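You operate a simulated robot arm through the tools that you are given. There is no shell and no other tool.

You are at the controls of a simulated robot arm. One attempt, no reset.

## Task
Fan slow station three cool, reset its breaker and unload it into PASS.
Fine: use the FAN toggle on the grey panel. Run it till the heat strips on that breaker and its bar are dull, then switch it off. Handle to off before you unclamp.
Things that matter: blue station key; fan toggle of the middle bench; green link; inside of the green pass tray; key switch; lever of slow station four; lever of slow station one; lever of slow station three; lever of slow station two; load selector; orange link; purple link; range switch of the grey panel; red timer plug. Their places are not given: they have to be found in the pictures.

It is judged by the outcome, as a careful person would: the job done as asked, and still so three seconds after it is handed in. It fails if anything else is knocked over, pushed out of place, dropped, spilled or broken.

## Robot
A 6-joint arm with a two-finger gripper, fixed in place. Base frame: the origin is on the floor under the middle of its stand, x ahead of it, y to its left, z up; the work surface is at about z = 950. Readings come in mm, rad, newtons and seconds.
It reaches about 1572 mm from its shoulder. Its first joint turns from -2.897 to 2.897 rad. Payload 2.45 kg.
The TCP is the grasp point between the finger pads, 20 mm short of the fingertips. In the tool frame z runs along the fingers and y along their closing line. The gripper opens to 140 mm; its body begins 168 mm behind the TCP.
Orientation is that of the tool frame in the base frame, as a unit quaternion [x, y, z, w]. With the fingers straight down and closing along the base's y, the tool's x points along the base's -x, its y along +y and its z along -z.

## Interface
- The arm moves only by the tool arm_command. Its argument "commands" is a list of rows, each a list of 3 entries, a list of its own where there are three numbers: the shift along the tool's x, y, z in mm, then the turn, a rotation vector about the tool's x, y, z in rad, then the opening, from 0 (shut) to 1 (fully open). In form: [[[x, y, z], [rx, ry, rz], gripper], ...]. A call has 1 to 20 rows; each row shifts and turns the commanded pose from where the row before left it, along the tool's axes as they then stand. Each row takes 0.2 s and may step no farther than 50 mm and 0.15 rad from the row before; otherwise, or with a gripper value out of range, the whole call is refused. Where a pose cannot be reached the arm comes as near as it can. A force on the tool above 70 N (or 10 N above the force at the start of the call, whichever is more), or a blocked arm, ends the call early, and 0.2 s more pass. The fingers move at their own pace (about 45 mm/s each) and stop on an object; they squeeze with about 26 N. The grip force told is the motor's: it shows also when the fingers shut on nothing. Time passes only in rows, and 0.2 s behind the last, so rows that do not move let the fingers close. It gives the time, the measured TCP pose, the force on the tool (base axes), the opening and the grip force at its end, in the units of the frame above (readings bear some noise), with the torque about the TCP (base axes, N m) and any sound that the robot's microphone picked up.
- Cameras (640 x 400 px; columns grow to the right, rows downward): "scene" is fixed at [49.5, 652.9, 1674.9]; the picture's right is [-0.78, -0.62, 0.00], its down [-0.17, 0.21, -0.96] and it looks along [0.60, -0.75, -0.27] (base axes); focal length 365 px, centre (320, 200). "wrist" rides on the gripper at [78, 11, -209] in the tool frame; the picture's right is [-0.14, 0.99, 0.00], its down [-0.92, -0.13, -0.37] and it looks along [-0.36, -0.05, 0.93] (tool axes); focal length 280 px, centre (320, 200).
- snapshot(camera): a new picture of that camera. It takes no simulated time.
- measure_at(camera, pixels): for up to 12 pixels [column, row] of the newest picture of that camera ("zoom" is the newest enlarged one), the place [x, y, z] in the base frame of the surface seen there, good to about 2 mm. It takes no simulated time.
- inspect(camera, box): a new picture of the part [left, top, right, bottom] of that camera's present view, enlarged. It takes no simulated time.
- finish_job(): hands the job in; it is judged then, once.

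Unless the task says otherwise, let go and move clear before handing in.

The tools are called after "Call:" as name(argument=value, ...) on one line, values as JSON. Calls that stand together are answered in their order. arm_command: Moves the arm, as the interface text tells. Its arguments: {"type":"object","properties":{"commands":{"type":"array","items":{"type":"array"}}},"required":["commands"]} The other tools are called the same way: snapshot (camera) takes a picture; measure_at (camera, pixels) gives the place of the surface under pixels of a picture; inspect (camera, box) takes an enlarged picture of a part of a camera's view; finish_job () hands the job in.

At the start:

```text
t: 0.0
ee_pos: [508.3, -459.7, 1416.5]
tool_rot: [0.0, 1.0, 0.001, 0.0]
force: [-0.7, -0.3, 0.1]
wrist_torque: [0.01, 0.0, 0.0]
width: 140.2
grip_force: 0.0
```

scene: 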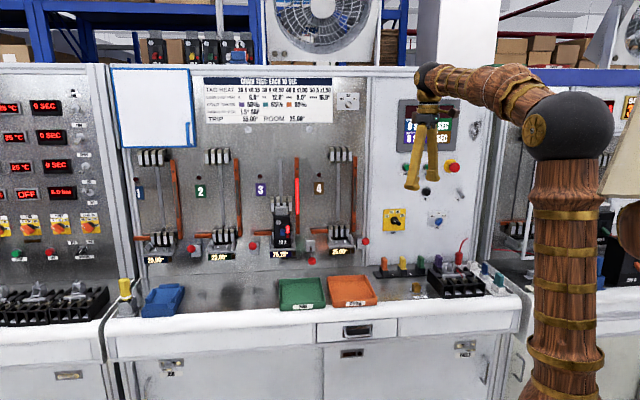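
wrist: 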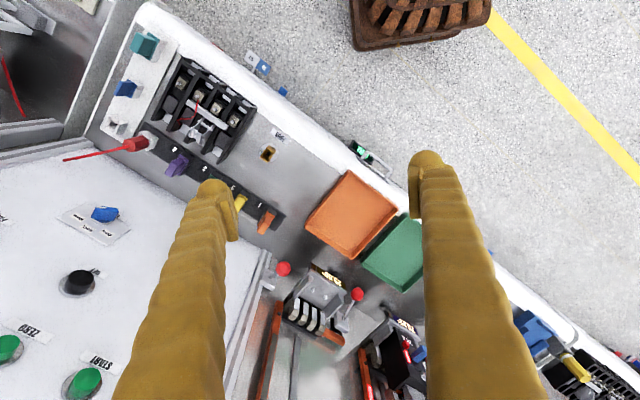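

The scene shows a bench with four stations (breaker at station 3 near pixel 282,225) and a grey panel on the right. I'll enlarge the regions to identify the parts.

Call:
inspect(camera="scene", box=[220, 140, 380, 270])

Call:
inspect(camera="scene", box=[360, 80, 520, 310])

Call:
inspect(camera="scene", box=[100, 60, 370, 160])

Call:
inspect(camera="scene", box=[100, 230, 400, 400])

```text
3.08 times, centred on (300, 205) of scene
```

zoom: 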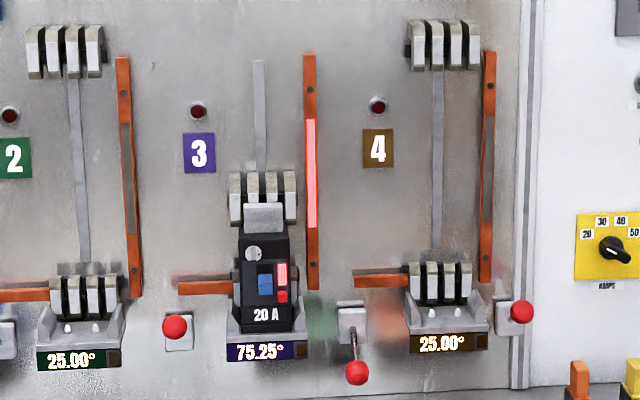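

```text
1.74 times, centred on (440, 195) of scene
```

zoom: 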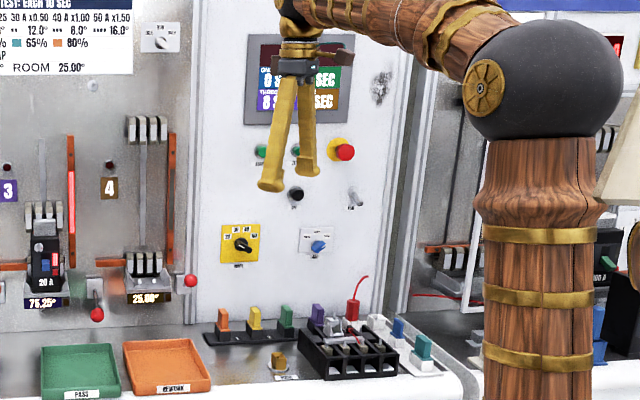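

```text
2.37 times, centred on (235, 110) of scene
```

zoom: 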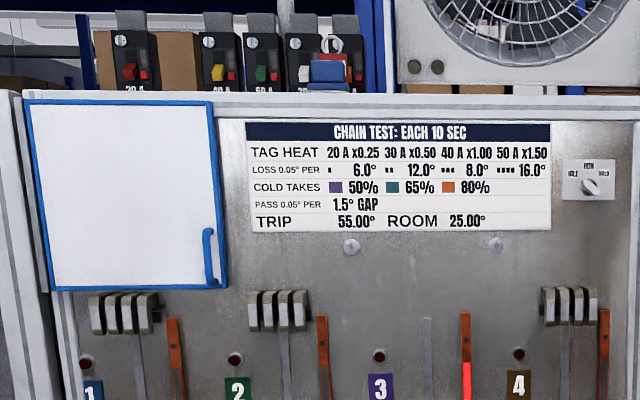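

```text
2.13 times, centred on (250, 315) of scene
```

zoom: 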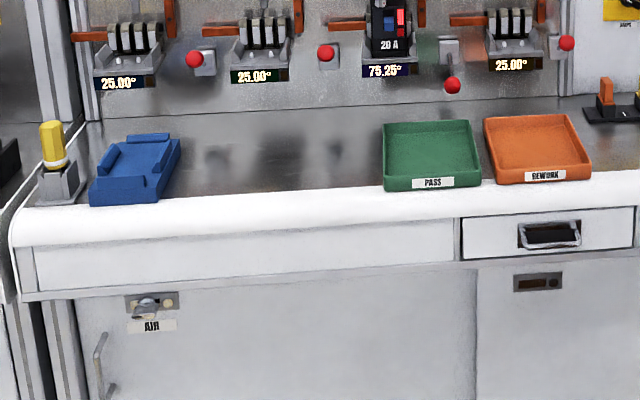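

Station 3's breaker reads 75.25° with a glowing strip, and its lever ball at zoom (357,372) is down. I'll zoom in on the grey panel's controls and on the breaker.

Call:
inspect(camera="scene", box=[370, 140, 490, 250])

Call:
inspect(camera="scene", box=[255, 180, 325, 275])

Call:
inspect(camera="scene", box=[390, 90, 470, 150])

Call:
inspect(camera="scene", box=[0, 80, 110, 310])

Call:
inspect(camera="wrist", box=[0, 180, 200, 400])

```text
3.64 times, centred on (430, 195) of scene
```

zoom: 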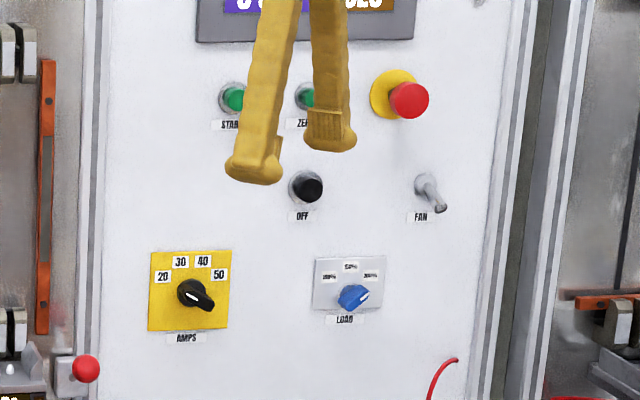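

```text
4.21 times, centred on (290, 228) of scene
```

zoom: 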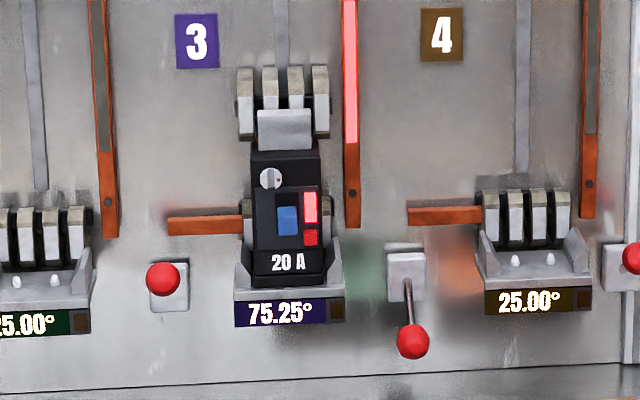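

```text
6.67 times, centred on (430, 120) of scene
```

zoom: 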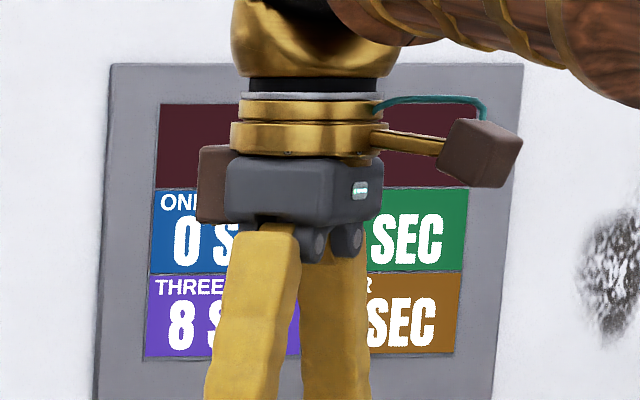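

```text
1.74 times, centred on (55, 195) of scene
```

zoom: 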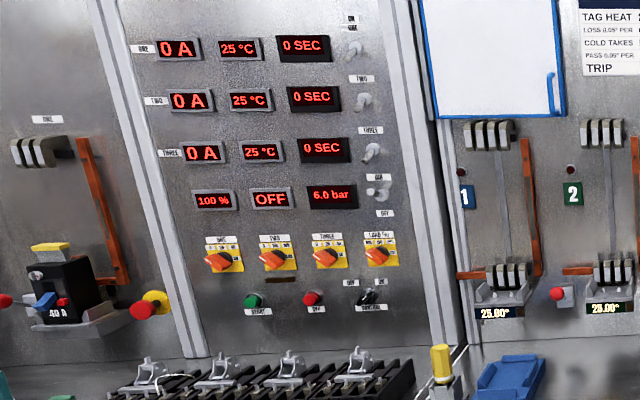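

```text
1.82 times, centred on (100, 290) of wrist
```

zoom: 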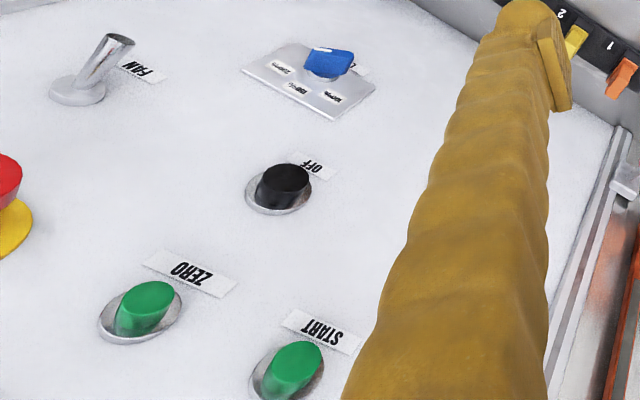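

I can read FAN at zoom (430,190) of the panel, and the breaker's blue handle at about scene (290,229). I'll measure key points on the wall, panel, breaker, levers and tray.

Call:
measure_at(camera="scene", pixels=[[448, 192], [450, 196], [290, 200], [345, 190], [282, 231], [287, 231], [298, 205], [312, 261], [311, 246], [301, 292], [350, 290], [450, 215]])

Call:
measure_at(camera="wrist", pixels=[[28, 232], [33, 212], [35, 202], [100, 300], [60, 250], [400, 255], [350, 215], [320, 290], [357, 293], [390, 340], [284, 268], [200, 320]])

```text
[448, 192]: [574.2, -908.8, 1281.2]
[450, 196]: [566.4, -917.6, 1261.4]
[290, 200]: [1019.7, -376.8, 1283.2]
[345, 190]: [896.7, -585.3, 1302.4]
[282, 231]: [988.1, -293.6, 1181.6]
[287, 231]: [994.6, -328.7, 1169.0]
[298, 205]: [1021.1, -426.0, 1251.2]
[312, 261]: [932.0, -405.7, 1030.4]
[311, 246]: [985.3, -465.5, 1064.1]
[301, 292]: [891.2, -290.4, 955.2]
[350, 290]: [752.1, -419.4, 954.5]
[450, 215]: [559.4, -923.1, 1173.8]
```

```text
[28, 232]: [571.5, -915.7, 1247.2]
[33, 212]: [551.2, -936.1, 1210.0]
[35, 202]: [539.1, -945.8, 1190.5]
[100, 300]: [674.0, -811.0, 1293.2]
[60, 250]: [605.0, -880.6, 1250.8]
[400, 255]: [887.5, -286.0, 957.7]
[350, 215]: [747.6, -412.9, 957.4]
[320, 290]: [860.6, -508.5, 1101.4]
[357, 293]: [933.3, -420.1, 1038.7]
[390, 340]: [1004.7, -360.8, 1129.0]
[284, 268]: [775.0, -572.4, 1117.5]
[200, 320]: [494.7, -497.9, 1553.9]
```

The wall runs at 45° in the base frame (panel normal about [-0.707, 0.707, 0], about 1049 mm out). The last zoom is from the wrist view, with the FAN toggle at (120,40)–(78,90), so I'll measure that.

Call:
measure_at(camera="zoom", pixels=[[122, 40], [108, 50], [95, 70], [88, 85], [70, 97], [142, 72], [110, 110], [285, 180], [330, 60]])

Call:
inspect(camera="scene", box=[435, 175, 465, 205])

```text
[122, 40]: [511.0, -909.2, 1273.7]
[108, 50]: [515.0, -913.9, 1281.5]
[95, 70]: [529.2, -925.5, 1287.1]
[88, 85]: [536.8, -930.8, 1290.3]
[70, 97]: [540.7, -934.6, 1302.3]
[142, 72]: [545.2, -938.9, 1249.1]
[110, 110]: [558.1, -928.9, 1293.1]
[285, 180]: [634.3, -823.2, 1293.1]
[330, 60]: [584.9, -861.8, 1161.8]
```

```text
13.33 times, centred on (450, 190) of scene
```

zoom: 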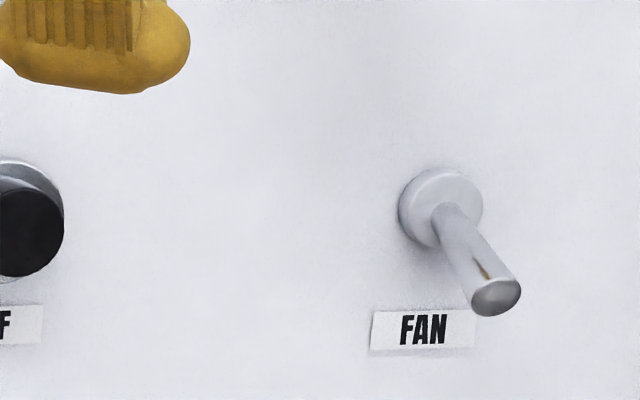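

The toggle tip is around (511,-909,1274) with base near (538,-931,1292), so it's pointing down and off. Now a closer look at the breaker face and the station 3 clamp lever.

Call:
inspect(camera="scene", box=[262, 190, 302, 260])

Call:
inspect(camera="scene", box=[140, 20, 260, 75])

Call:
inspect(camera="wrist", box=[260, 240, 440, 400])

Call:
inspect(camera="scene", box=[295, 230, 375, 275])

```text
5.71 times, centred on (282, 225) of scene
```

zoom: 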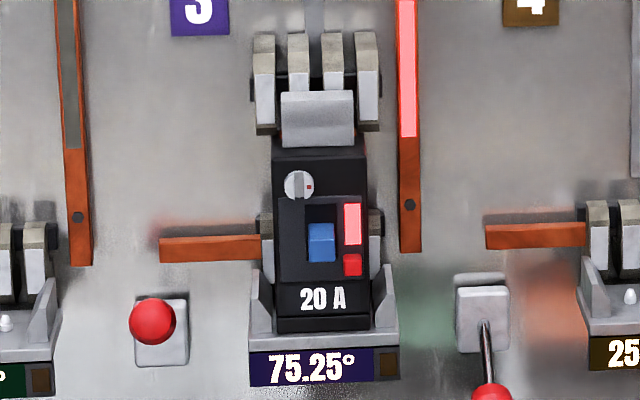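

```text
5.33 times, centred on (200, 48) of scene
```

zoom: 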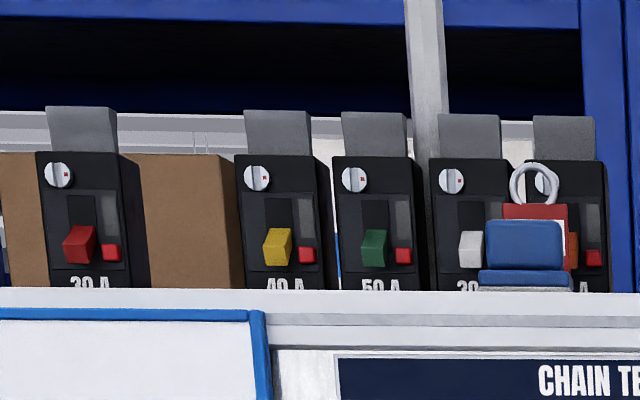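

```text
2.50 times, centred on (350, 320) of wrist
```

zoom: 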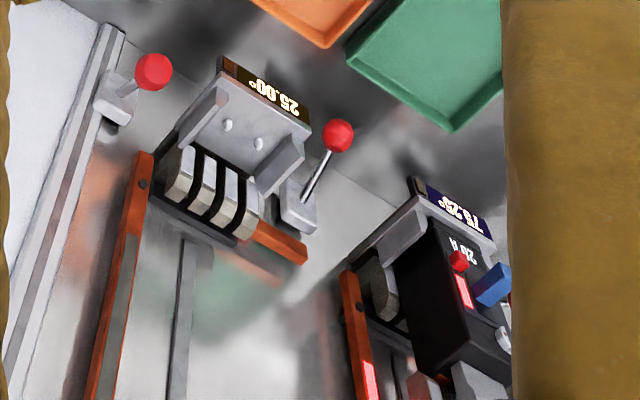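

```text
8.00 times, centred on (335, 252) of scene
```

zoom: 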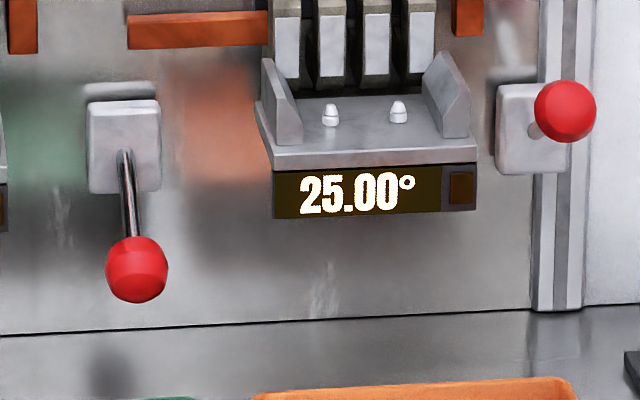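

The breaker sits in a cradle like station four's, which shows two pegs at zoom (330,115) and (400,110), under top jaws. I'll measure the cradle geometry here, then zoom again on the breaker.

Call:
measure_at(camera="zoom", pixels=[[330, 108], [330, 125], [400, 105], [365, 130], [285, 70], [445, 65], [370, 165], [370, 190], [565, 110], [135, 270], [125, 160], [520, 130]])

Call:
inspect(camera="scene", box=[262, 200, 302, 262])

```text
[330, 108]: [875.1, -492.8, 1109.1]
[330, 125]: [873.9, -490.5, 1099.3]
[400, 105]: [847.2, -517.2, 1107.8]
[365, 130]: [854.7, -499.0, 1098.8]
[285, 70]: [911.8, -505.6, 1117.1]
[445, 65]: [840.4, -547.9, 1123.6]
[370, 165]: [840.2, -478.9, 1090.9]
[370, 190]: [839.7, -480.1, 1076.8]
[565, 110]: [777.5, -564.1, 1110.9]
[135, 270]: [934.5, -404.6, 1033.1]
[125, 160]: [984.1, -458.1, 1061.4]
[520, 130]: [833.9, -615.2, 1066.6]
```

```text
6.45 times, centred on (282, 231) of scene
```

zoom: 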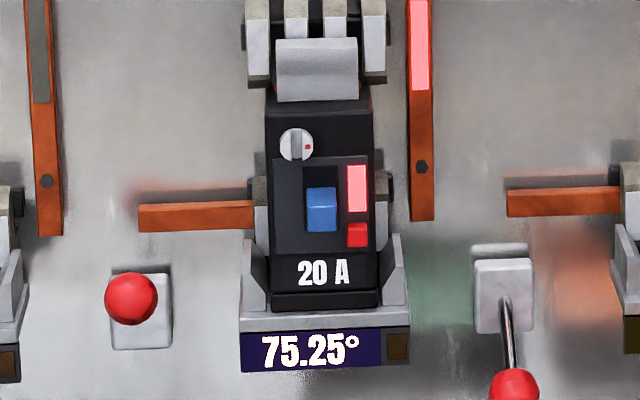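

The cradle floor is about z=1099 with pegs to about 1109, and lever three's ball is near (943,-414,1027). A released ball (station four) sits about 80 mm higher. Next I'll yaw the tool 135° in place so it can later pitch toward the wall with the camera on top.

Call:
arm_command(commands=[[[0, 0, 0], [0, 0, -0.1473], 0], [[0, 0, 0], [0, 0, -0.1473], 0], [[0, 0, 0], [0, 0, -0.1473], 0], [[0, 0, 0], [0, 0, -0.1473], 0], [[0, 0, 0], [0, 0, -0.1473], 0], [[0, 0, 0], [0, 0, -0.1473], 0], [[0, 0, 0], [0, 0, -0.1473], 0], [[0, 0, 0], [0, 0, -0.1473], 0], [[0, 0, 0], [0, 0, -0.1473], 0], [[0, 0, 0], [0, 0, -0.1473], 0], [[0, 0, 0], [0, 0, -0.1473], 0], [[0, 0, 0], [0, 0, -0.1473], 0], [[0, 0, 0], [0, 0, -0.1473], 0], [[0, 0, 0], [0, 0, -0.1473], 0], [[0, 0, 0], [0, 0, -0.1473], 0], [[0, 0, 0], [0, 0, -0.1467], 0]])

```text
t: 3.4
ee_pos: [508.8, -460.1, 1414.9]
tool_rot: [0.904, -0.427, -0.001, 0.001]
force: [0.5, -0.2, -0.1]
wrist_torque: [0.01, 0.05, 0.01]
width: 0.0
grip_force: 26.6
out of reach, approached as far as the arm can: row 16
```

The joint limit stopped the yaw about 5° short (quaternion 0.904,-0.427), so the camera-up roll sits at the edge of the range. I'll turn back the other way to the camera-below roll (target quaternion 0.383,0.924,0,0).

Call:
arm_command(commands=[[[0, 0, 0], [0, 0, 0.15], 0], [[0, 0, 0], [0, 0, 0.15], 0], [[0, 0, 0], [0, 0, 0.15], 0], [[0, 0, 0], [0, 0, 0.15], 0], [[0, 0, 0], [0, 0, 0.15], 0], [[0, 0, 0], [0, 0, 0.15], 0], [[0, 0, 0], [0, 0, 0.15], 0], [[0, 0, 0], [0, 0, 0.15], 0], [[0, 0, 0], [0, 0, 0.15], 0], [[0, 0, 0], [0, 0, 0.15], 0], [[0, 0, 0], [0, 0, 0.15], 0], [[0, 0, 0], [0, 0, 0.15], 0], [[0, 0, 0], [0, 0, 0.15], 0], [[0, 0, 0], [0, 0, 0.15], 0], [[0, 0, 0], [0, 0, 0.15], 0], [[0, 0, 0], [0, 0, 0.15], 0], [[0, 0, 0], [0, 0, 0.15], 0], [[0, 0, 0], [0, 0, 0.15], 0], [[0, 0, 0], [0, 0, 0.15], 0], [[0, 0, 0], [0, 0, 0.15], 0]])

```text
t: 7.6
ee_pos: [509.2, -458.2, 1415.5]
tool_rot: [0.364, 0.931, -0.001, 0.0]
force: [-0.6, -0.6, 0.4]
wrist_torque: [-0.01, -0.01, 0.02]
width: 0.0
grip_force: 26.1
```

Yaw is now about -42.7°, so 0.04 rad more squares it to the wall. Then I'll pitch -90° so the fingers point horizontally at the wall.

Call:
arm_command(commands=[[[0, 0, 0], [0, 0, 0.04], 0], [[0, 0, 0], [0, -0.15, 0], 0], [[0, 0, 0], [0, -0.15, 0], 0], [[0, 0, 0], [0, -0.15, 0], 0], [[0, 0, 0], [0, -0.15, 0], 0], [[0, 0, 0], [0, -0.15, 0], 0], [[0, 0, 0], [0, -0.15, 0], 0], [[0, 0, 0], [0, -0.15, 0], 0], [[0, 0, 0], [0, -0.15, 0], 0], [[0, 0, 0], [0, -0.15, 0], 0], [[0, 0, 0], [0, -0.15, 0], 0], [[0, 0, 0], [0, -0.0708, 0], 0], [[0, 0, 0], [0, 0, 0], 0]])

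Call:
snapshot(camera="scene")

Call:
snapshot(camera="wrist")

```text
t: 9.4
ee_pos: [558.4, -504.1, 1300.1]
tool_rot: [0.347, 0.847, -0.158, 0.371]
force: [-0.1, 0.1, -0.4]
wrist_torque: [0.0, 0.03, -0.01]
width: 0.0
grip_force: 26.4
stopped in row 8: the arm was blocked; the commanded pose is now the measured one
```

```text
taken
```

scene: 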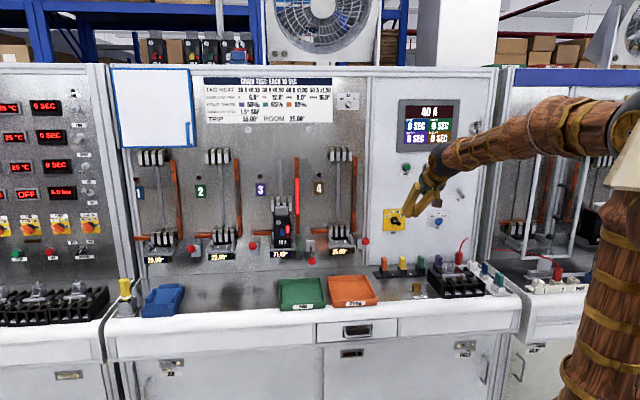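

```text
taken
```

wrist: 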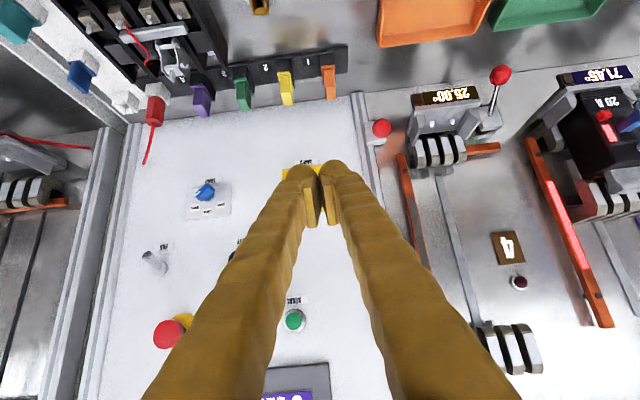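

The pitch stopped at about 42° below horizontal: the arm was blocked while folded near its base, with the TCP at (558,-504,1300). Moving outward should unfold the wrist, so I'll go to a staging point in front of the FAN toggle before pitching further.

Call:
arm_command(commands=[[[-15, -39.6, 18.3], [0, 0, 0], 0.3], [[-15, -39.6, 18.3], [0, 0, 0], 0.3], [[-15, -39.6, 18.3], [0, 0, 0], 0.3], [[-15, -39.6, 18.3], [0, 0, 0], 0.3], [[-15, -39.6, 18.3], [0, 0, 0], 0.3], [[-15, -39.6, 18.3], [0, 0, 0], 0.3], [[-15, -39.6, 18.3], [0, 0, 0], 0.3], [[-15, -39.6, 18.3], [0, 0, 0], 0.3]])

Call:
snapshot(camera="scene")

Call:
snapshot(camera="wrist")

```text
t: 11.2
ee_pos: [464.7, -864.1, 1301.5]
tool_rot: [0.347, 0.846, -0.159, 0.373]
force: [0.5, 0.6, 1.2]
wrist_torque: [0.02, 0.02, 0.03]
width: 42.0
grip_force: 0.0
```

```text
taken
```

scene: 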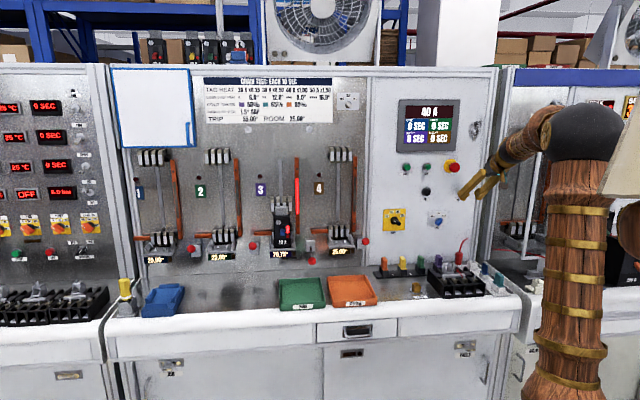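

```text
taken
```

wrist: 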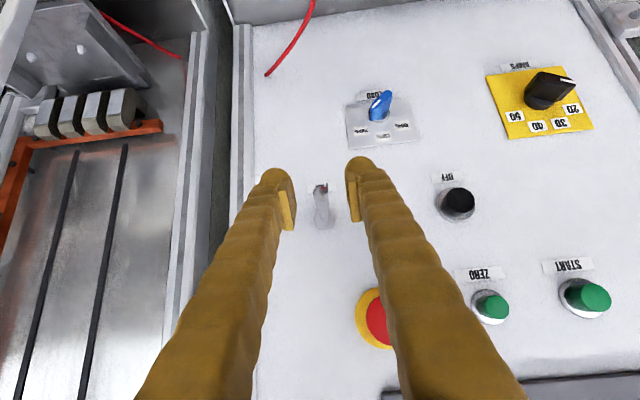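

The toggle now sits between the open fingers at wrist (321,190–222), and the TCP is at u=-282, 940 mm out. I'll try pitching further toward horizontal here.

Call:
arm_command(commands=[[[0, 0, 0], [0, -0.12, 0], 0.3], [[0, 0, 0], [0, -0.12, 0], 0.3], [[0, 0, 0], [0, -0.12, 0], 0.3], [[0, 0, 0], [0, 0, 0], 0.3]])

Call:
snapshot(camera="wrist")

Call:
inspect(camera="scene", box=[430, 150, 520, 220])

```text
t: 12.2
ee_pos: [467.3, -862.5, 1299.5]
tool_rot: [0.314, 0.765, -0.219, 0.518]
force: [0.4, -0.2, 0.4]
wrist_torque: [0.03, 0.0, 0.02]
width: 41.9
grip_force: 0.0
```

```text
taken
```

wrist: 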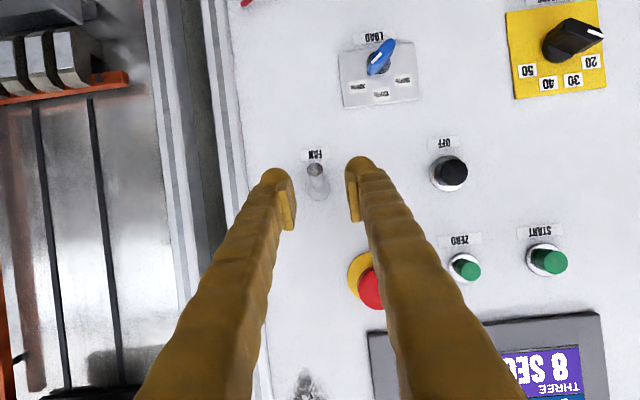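

```text
5.71 times, centred on (475, 185) of scene
```

zoom: 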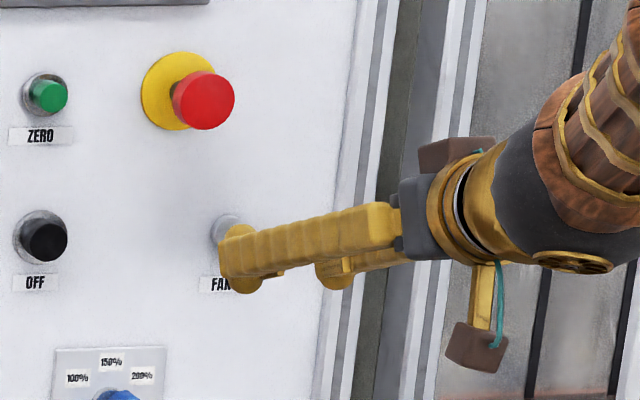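

Pitch is now about 21° below horizontal, and the toggle is visible between the fingers at wrist (316,170)–(317,195). I'll measure it and the fingertips before closing in.

Call:
measure_at(camera="wrist", pixels=[[315, 170], [316, 180], [317, 188], [312, 196], [323, 196], [318, 155], [290, 220], [352, 210], [275, 172], [358, 158], [371, 285], [420, 200]])

Call:
inspect(camera="wrist", box=[250, 130, 390, 240])

```text
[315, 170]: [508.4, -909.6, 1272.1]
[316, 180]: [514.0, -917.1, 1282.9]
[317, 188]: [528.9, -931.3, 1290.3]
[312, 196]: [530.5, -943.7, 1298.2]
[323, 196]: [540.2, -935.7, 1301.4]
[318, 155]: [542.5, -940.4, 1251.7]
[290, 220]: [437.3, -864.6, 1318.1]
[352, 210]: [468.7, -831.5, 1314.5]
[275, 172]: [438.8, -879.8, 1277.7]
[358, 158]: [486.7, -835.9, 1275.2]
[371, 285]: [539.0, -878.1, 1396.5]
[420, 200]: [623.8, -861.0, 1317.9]
```

```text
3.64 times, centred on (320, 185) of wrist
```

zoom: 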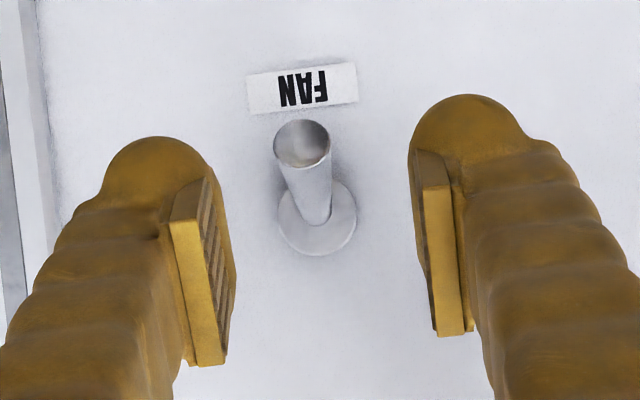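

The toggle axis is at u≈-284 with its mid-stick near (d 1010, z 1280). I'll slide the open fingers forward around it and close gently on it.

Call:
arm_command(commands=[[[-2, -4.6, 25], [0, 0, 0], 0.3], [[-2, 0, 25], [0, 0, 0], 0.3], [[-1.8, 0, 20.5], [0, 0, 0], 0.3], [[0, 0, 0], [0, 0, 0], 0.3]])

Call:
inspect(camera="wrist", box=[250, 130, 390, 240])

```text
t: 13.2
ee_pos: [515.4, -912.8, 1276.5]
tool_rot: [0.313, 0.766, -0.218, 0.518]
force: [0.8, -0.7, 0.8]
wrist_torque: [0.0, -0.01, -0.02]
width: 41.9
grip_force: 0.1
```

```text
3.64 times, centred on (320, 185) of wrist
```

zoom: 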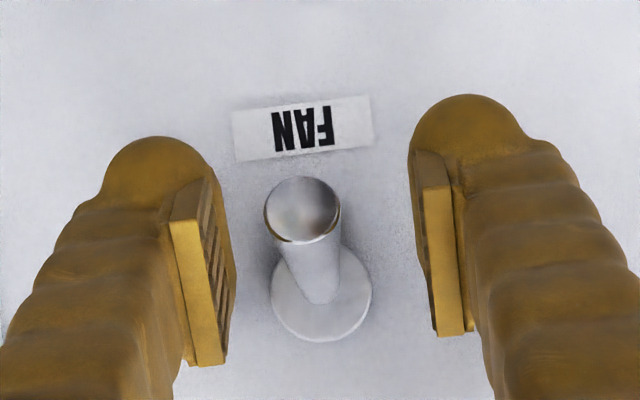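

The stick is between the pads, slightly left of their centre (zoom 305 vs 315). I'll nudge left, close on it, and check the grip before swinging it up.

Call:
arm_command(commands=[[[0, -2.5, 0], [0, 0, 0], 0.3], [[0, 0, 0], [0, 0, 0], 0.05], [[0, 0, 0], [0, 0, 0], 0.05], [[0, 0, 0], [0, 0, 0], 0.05], [[0, 0, 0], [0, 0, 0], 0.05]])

Call:
inspect(camera="wrist", box=[250, 130, 390, 240])

```text
t: 14.4
ee_pos: [512.8, -914.3, 1277.8]
tool_rot: [0.313, 0.765, -0.218, 0.519]
force: [2.7, -1.1, 0.6]
wrist_torque: [0.02, -0.02, -0.04]
width: 13.1
grip_force: 39.8
```

```text
3.64 times, centred on (320, 185) of wrist
```

zoom: 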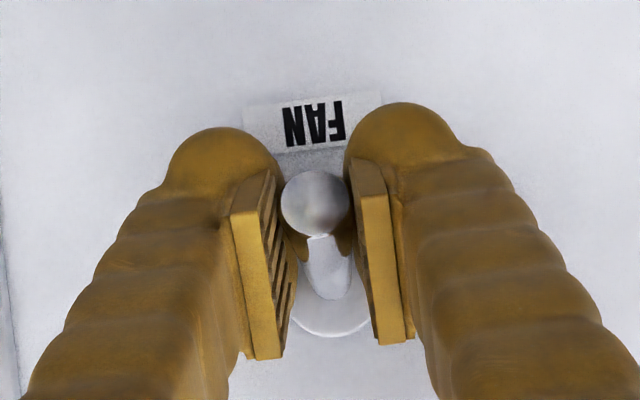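

The pads hold the stick at 13.1 mm with low tool force. Now I'll swing it up along its arc.

Call:
arm_command(commands=[[[-8.2, 0, -6.5], [0, 0, 0], 0.05], [[-8.6, 0, -5.5], [0, 0, 0], 0.05], [[-10, 0, -1.8], [0, 0, 0], 0.05], [[-10.4, 0, -0.9], [0, 0, 0], 0.05]])

Call:
inspect(camera="wrist", box=[250, 130, 390, 240])

Call:
snapshot(camera="scene")

```text
t: 15.4
ee_pos: [512.3, -913.5, 1318.4]
tool_rot: [0.313, 0.765, -0.218, 0.519]
force: [0.0, -0.1, -0.6]
wrist_torque: [-0.01, 0.0, 0.01]
width: 6.9
grip_force: 0.1
```

```text
3.64 times, centred on (320, 185) of wrist
```

zoom: 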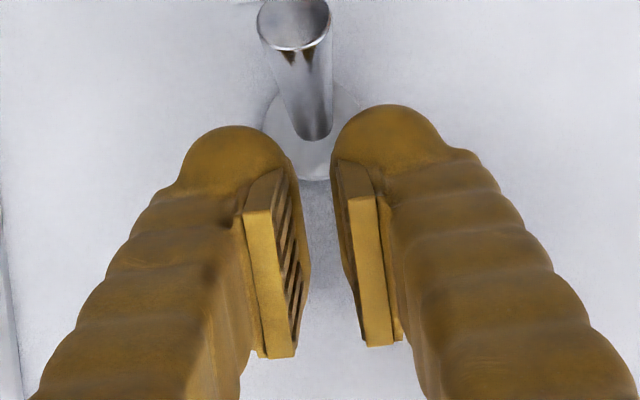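

```text
taken
```

scene: 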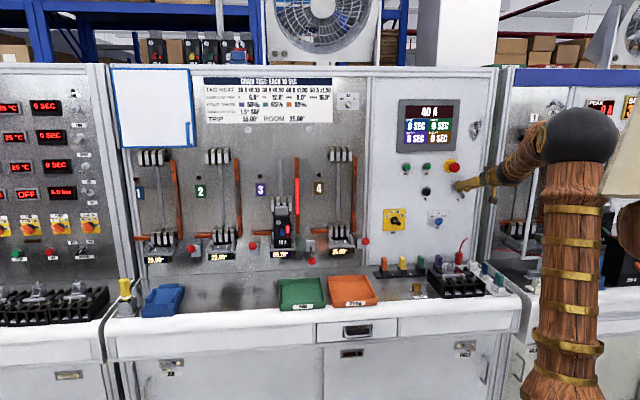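

The toggle slipped out: the zoom shows it still pointing down, with its tip at (293,20) and base at (315,130). I'll back off, close the fingers, pitch to horizontal, and push it up from below instead.

Call:
arm_command(commands=[[[0, 0, -40], [0, 0, 0], 0.1], [[0, 0, -30], [0, 0, 0], 0], [[0, 0, 0], [0, -0.125, 0], 0], [[0, 0, 0], [0, -0.125, 0], 0], [[0, 0, 0], [0, -0.125, 0], 0], [[0, 0, 0], [0, 0, 0], 0]])

Call:
inspect(camera="scene", box=[430, 150, 520, 220])

Call:
snapshot(camera="wrist")

```text
t: 16.8
ee_pos: [465.1, -867.6, 1344.5]
tool_rot: [0.266, 0.656, -0.272, 0.652]
force: [0.2, 0.9, -0.4]
wrist_torque: [0.0, 0.0, -0.02]
width: 0.0
grip_force: 26.0
```

```text
5.71 times, centred on (475, 185) of scene
```

zoom: 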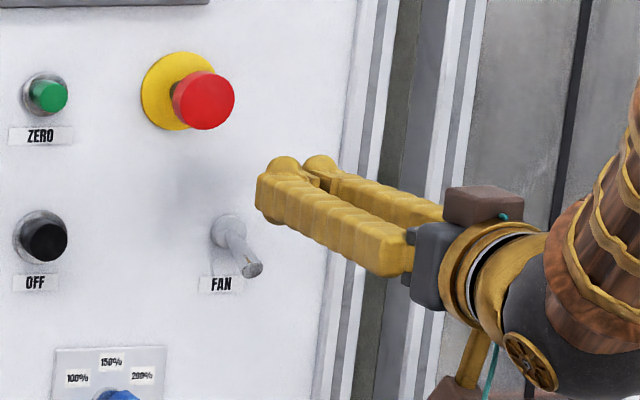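

```text
taken
```

wrist: 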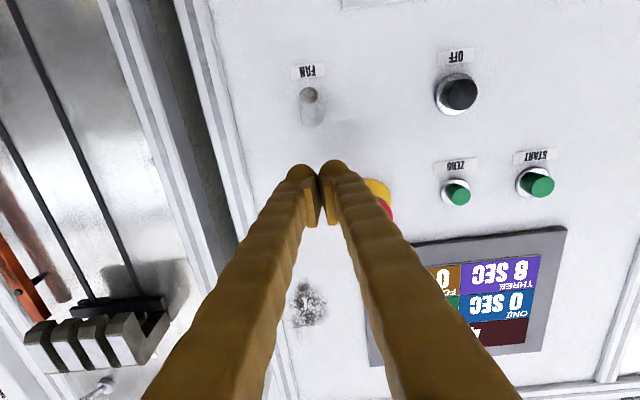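

The tool is now horizontal and the fingers are closed at u=-285, d=942, z=1344, with the toggle still down. I'll drop to z≈1235, slide in beneath the stick, then raise.

Call:
arm_command(commands=[[[40, 0, 0], [0, 0, 0], 0], [[40, 0, 0], [0, 0, 0], 0], [[30, 0, 0], [0, 0, 0], 0], [[0, 0, 30], [0, 0, 0], 0], [[0, 0, 30], [0, 0, 0], 0], [[0, 0, 0], [0, 0, 0], 0]])

Call:
inspect(camera="wrist", box=[250, 100, 390, 240])

Call:
inspect(camera="scene", box=[430, 150, 520, 220])

```text
t: 18.2
ee_pos: [503.4, -907.7, 1233.8]
tool_rot: [0.267, 0.655, -0.273, 0.652]
force: [0.1, 0.5, 0.7]
wrist_torque: [-0.02, 0.04, 0.02]
width: 0.1
grip_force: 25.8
```

```text
2.86 times, centred on (320, 170) of wrist
```

zoom: 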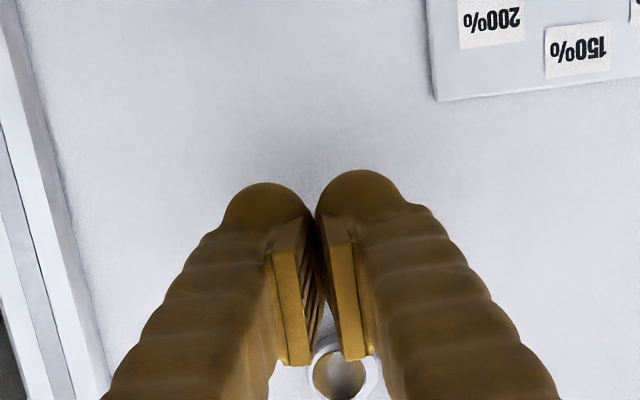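

```text
5.71 times, centred on (475, 185) of scene
```

zoom: 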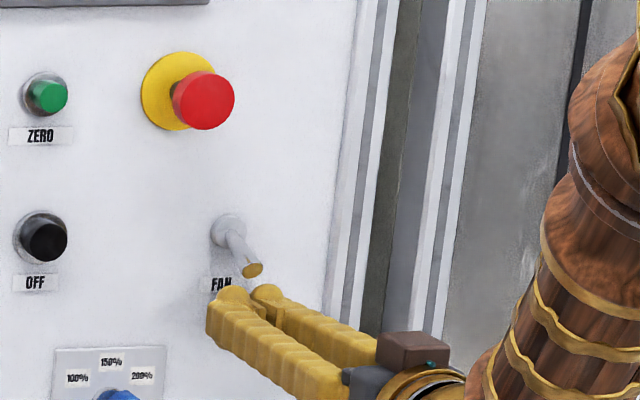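

The closed fingertips are under the stick, at d≈1018 and z≈1234. I'll raise in small steps to flip the toggle.

Call:
arm_command(commands=[[[-10, 0, 0], [0, 0, 0], 0], [[-10, 0, 0], [0, 0, 0], 0], [[-10, 0, 0], [0, 0, 0], 0], [[-10, 0, 0], [0, 0, 0], 0], [[-10, 0, 0], [0, 0, 0], 0], [[-8, 0, 0], [0, 0, 0], 0], [[0, 0, 0], [0, 0, 0], 0]])

Call:
inspect(camera="scene", box=[430, 150, 520, 220])

Call:
snapshot(camera="scene")

```text
t: 19.6
ee_pos: [506.4, -909.4, 1280.8]
tool_rot: [0.27, 0.66, -0.27, 0.647]
force: [-3.6, 5.1, -7.7]
wrist_torque: [-0.02, 0.08, -0.01]
width: 6.0
grip_force: 29.1
stopped in row 7: the force on the tool passed its limit at 76 N (the readings are from after the stop); the commanded pose is now the measured one
```

```text
5.71 times, centred on (475, 185) of scene
```

zoom: 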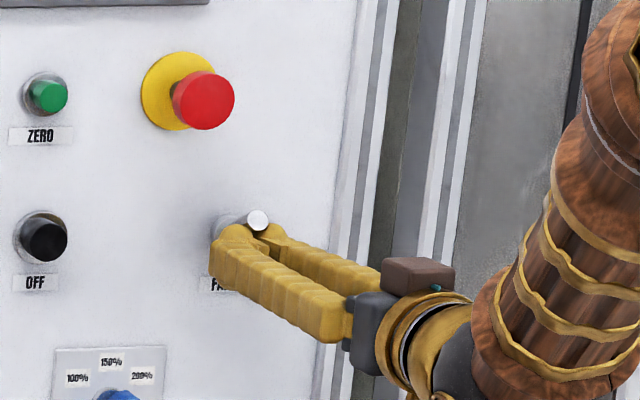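

```text
taken
```

scene: 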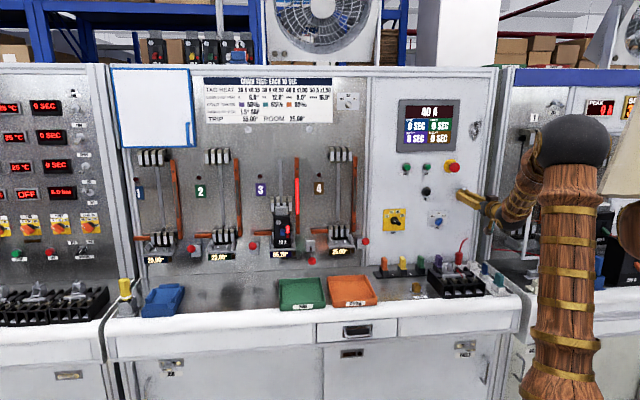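

The toggle has risen to roughly level, with its tip at zoom (258,220), but it's wedging between the fingertips (width 6 mm) and the force limit tripped. I'll look from the wrist camera to judge its state.

Call:
inspect(camera="wrist", box=[250, 100, 390, 240])

Call:
inspect(camera="scene", box=[448, 180, 472, 198])

Call:
inspect(camera="scene", box=[262, 190, 322, 270])

Call:
inspect(camera="scene", box=[260, 0, 380, 70])

```text
2.86 times, centred on (320, 170) of wrist
```

zoom: 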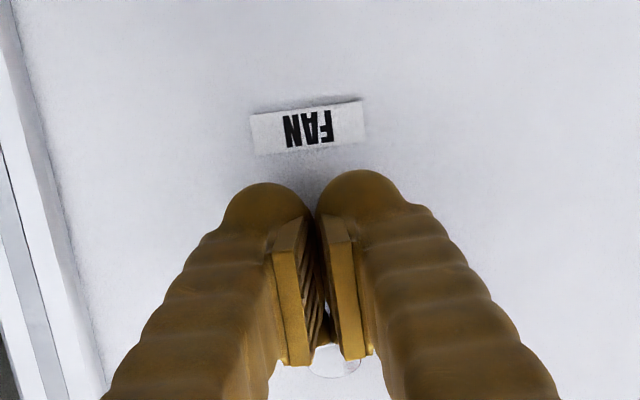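

```text
16.00 times, centred on (460, 189) of scene
```

zoom: 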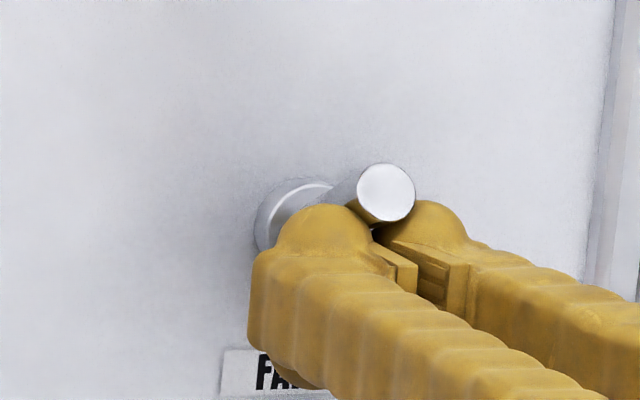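

```text
5.00 times, centred on (292, 230) of scene
```

zoom: 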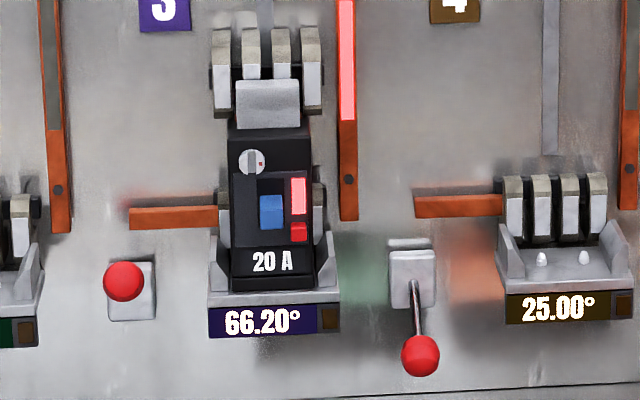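

```text
5.33 times, centred on (320, 35) of scene
```

zoom: 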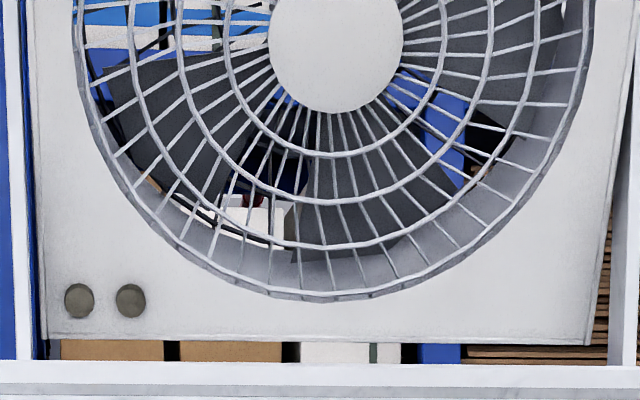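

I'll measure the toggle's end cap in a fresh zoom to see how far it has swung.

Call:
inspect(camera="scene", box=[448, 180, 472, 198])

Call:
measure_at(camera="zoom", pixels=[[385, 192], [370, 180], [345, 190], [300, 200], [270, 210], [320, 225], [430, 220]])

```text
16.00 times, centred on (460, 189) of scene
```

zoom: 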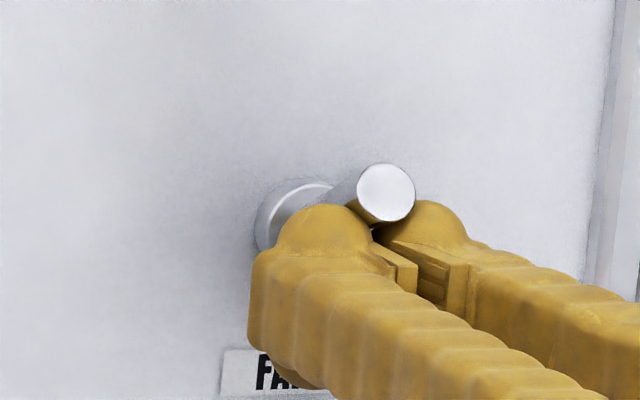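

```text
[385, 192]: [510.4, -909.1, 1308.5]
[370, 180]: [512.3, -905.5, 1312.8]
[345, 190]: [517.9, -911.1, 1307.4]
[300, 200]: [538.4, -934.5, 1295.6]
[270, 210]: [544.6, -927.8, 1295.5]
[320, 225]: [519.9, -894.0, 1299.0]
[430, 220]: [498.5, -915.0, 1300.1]
```

The tip has gone from z=1272 to z=1308, so the toggle is flipped up and the force was its stop. I'll lower the fingers clear, back out a little, and check the fan.

Call:
arm_command(commands=[[[5, 0, 0], [0, 0, 0], 0.06], [[10, 0, 0], [0, 0, 0], 0.06], [[20, 0, 0], [0, 0, 0], 0], [[0, 0, -40], [0, 0, 0], 0], [[0, 0, -20], [0, 0, 0], 0]])

Call:
inspect(camera="scene", box=[430, 150, 520, 220])

Call:
inspect(camera="scene", box=[260, 0, 380, 70])

Call:
inspect(camera="scene", box=[262, 190, 322, 270])

```text
t: 20.8
ee_pos: [463.1, -868.5, 1248.4]
tool_rot: [0.269, 0.659, -0.269, 0.648]
force: [-0.2, -0.2, 0.1]
wrist_torque: [0.01, 0.0, 0.0]
width: 0.0
grip_force: 26.1
```

```text
5.71 times, centred on (475, 185) of scene
```

zoom: 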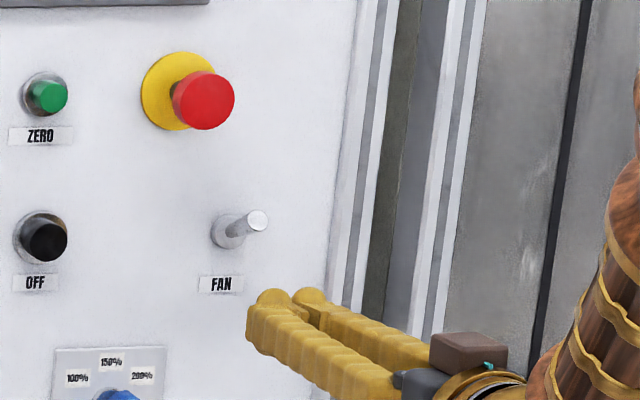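

```text
5.33 times, centred on (320, 35) of scene
```

zoom: 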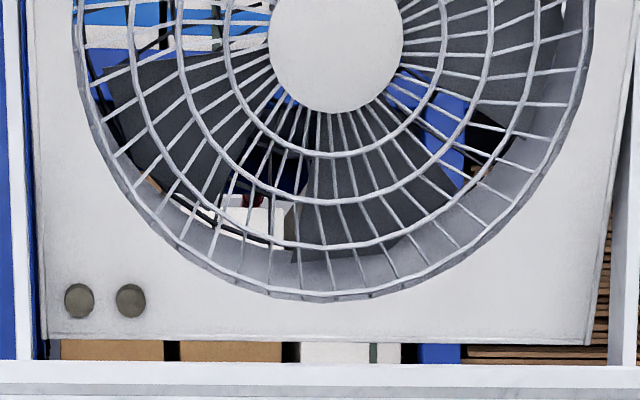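

```text
5.00 times, centred on (292, 230) of scene
```

zoom: 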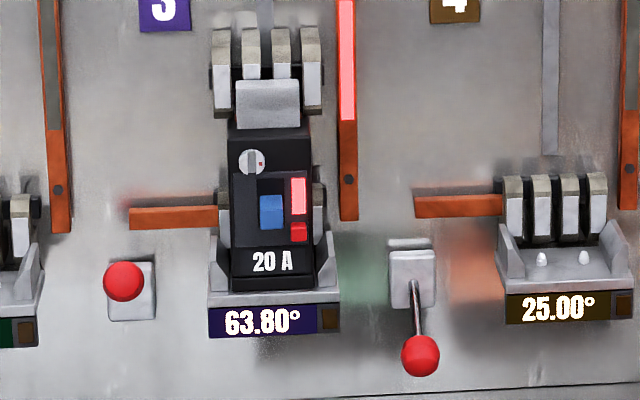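

The toggle is up and the cooling rate jumped (66.2° → 63.8° in 1.2 s), so the fan is on. While it cools, I'll park above the toggle, offset so one finger will press it, and wait.

Call:
arm_command(commands=[[[-32, -4, 0], [0, 0, 0], 0], [[-32, -4, 0], [0, 0, 0], 0], [[-30, -4, 0], [0, 0, 0], 0], [[0, 0, 0], [0, 0, 0], 0], [[0, 0, 0], [0, 0, 0], 0], [[0, 0, 0], [0, 0, 0], 0], [[0, 0, 0], [0, 0, 0], 0], [[0, 0, 0], [0, 0, 0], 0], [[0, 0, 0], [0, 0, 0], 0], [[0, 0, 0], [0, 0, 0], 0], [[0, 0, 0], [0, 0, 0], 0], [[0, 0, 0], [0, 0, 0], 0], [[0, 0, 0], [0, 0, 0], 0], [[0, 0, 0], [0, 0, 0], 0], [[0, 0, 0], [0, 0, 0], 0], [[0, 0, 0], [0, 0, 0], 0], [[0, 0, 0], [0, 0, 0], 0], [[0, 0, 0], [0, 0, 0], 0], [[0, 0, 0], [0, 0, 0], 0], [[0, 0, 0], [0, 0, 0], 0]])

Call:
inspect(camera="scene", box=[262, 190, 322, 270])

Call:
snapshot(camera="wrist")

```text
t: 25.0
ee_pos: [454.6, -878.9, 1344.3]
tool_rot: [0.269, 0.66, -0.27, 0.647]
force: [0.0, 0.2, -0.2]
wrist_torque: [0.0, -0.03, -0.02]
width: 0.2
grip_force: 25.8
```

```text
5.00 times, centred on (292, 230) of scene
```

zoom: 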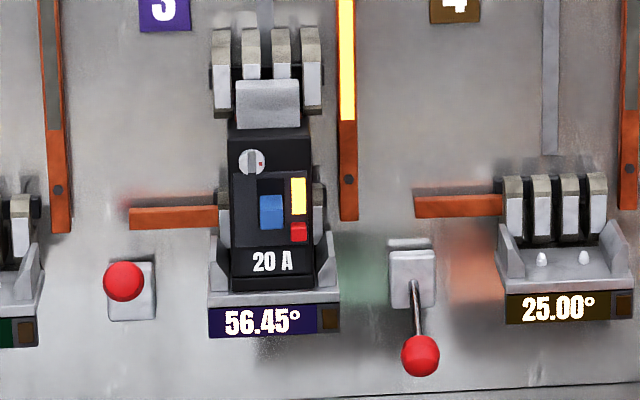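

```text
taken
```

wrist: 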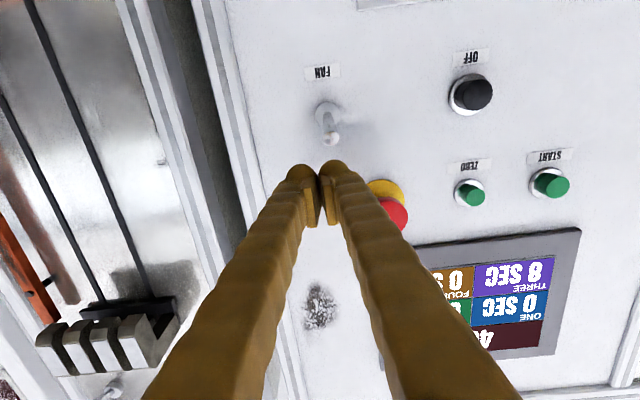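

The strips have gone from red to yellow at 56.45°, but they're not dull yet. I'll keep waiting.

Call:
arm_command(commands=[[[0, 0, 0], [0, 0, 0], 0], [[0, 0, 0], [0, 0, 0], 0], [[0, 0, 0], [0, 0, 0], 0], [[0, 0, 0], [0, 0, 0], 0], [[0, 0, 0], [0, 0, 0], 0], [[0, 0, 0], [0, 0, 0], 0], [[0, 0, 0], [0, 0, 0], 0], [[0, 0, 0], [0, 0, 0], 0], [[0, 0, 0], [0, 0, 0], 0], [[0, 0, 0], [0, 0, 0], 0], [[0, 0, 0], [0, 0, 0], 0], [[0, 0, 0], [0, 0, 0], 0], [[0, 0, 0], [0, 0, 0], 0], [[0, 0, 0], [0, 0, 0], 0], [[0, 0, 0], [0, 0, 0], 0], [[0, 0, 0], [0, 0, 0], 0], [[0, 0, 0], [0, 0, 0], 0], [[0, 0, 0], [0, 0, 0], 0], [[0, 0, 0], [0, 0, 0], 0], [[0, 0, 0], [0, 0, 0], 0]])

Call:
inspect(camera="scene", box=[262, 190, 322, 270])

Call:
measure_at(camera="wrist", pixels=[[331, 137], [328, 122], [385, 210], [395, 215], [385, 185], [405, 205]])

```text
t: 29.2
ee_pos: [455.0, -879.1, 1343.1]
tool_rot: [0.269, 0.66, -0.27, 0.648]
force: [-0.3, -0.9, -0.2]
wrist_torque: [-0.02, -0.02, 0.01]
width: 0.0
grip_force: 26.3
```

```text
5.00 times, centred on (292, 230) of scene
```

zoom: 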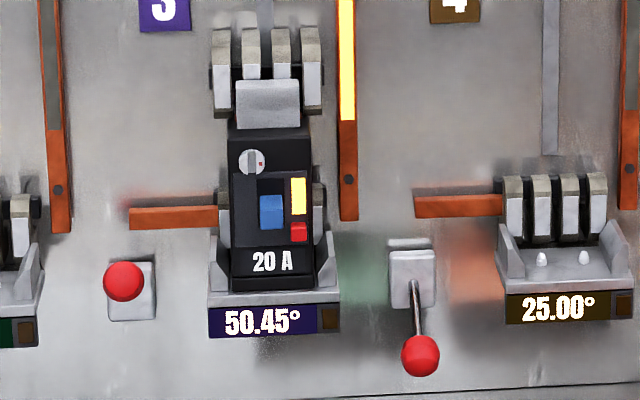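

```text
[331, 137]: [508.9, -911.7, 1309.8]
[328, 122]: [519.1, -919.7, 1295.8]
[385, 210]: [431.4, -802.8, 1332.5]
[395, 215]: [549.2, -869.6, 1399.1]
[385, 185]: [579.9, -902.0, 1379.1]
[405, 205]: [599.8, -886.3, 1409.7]
```

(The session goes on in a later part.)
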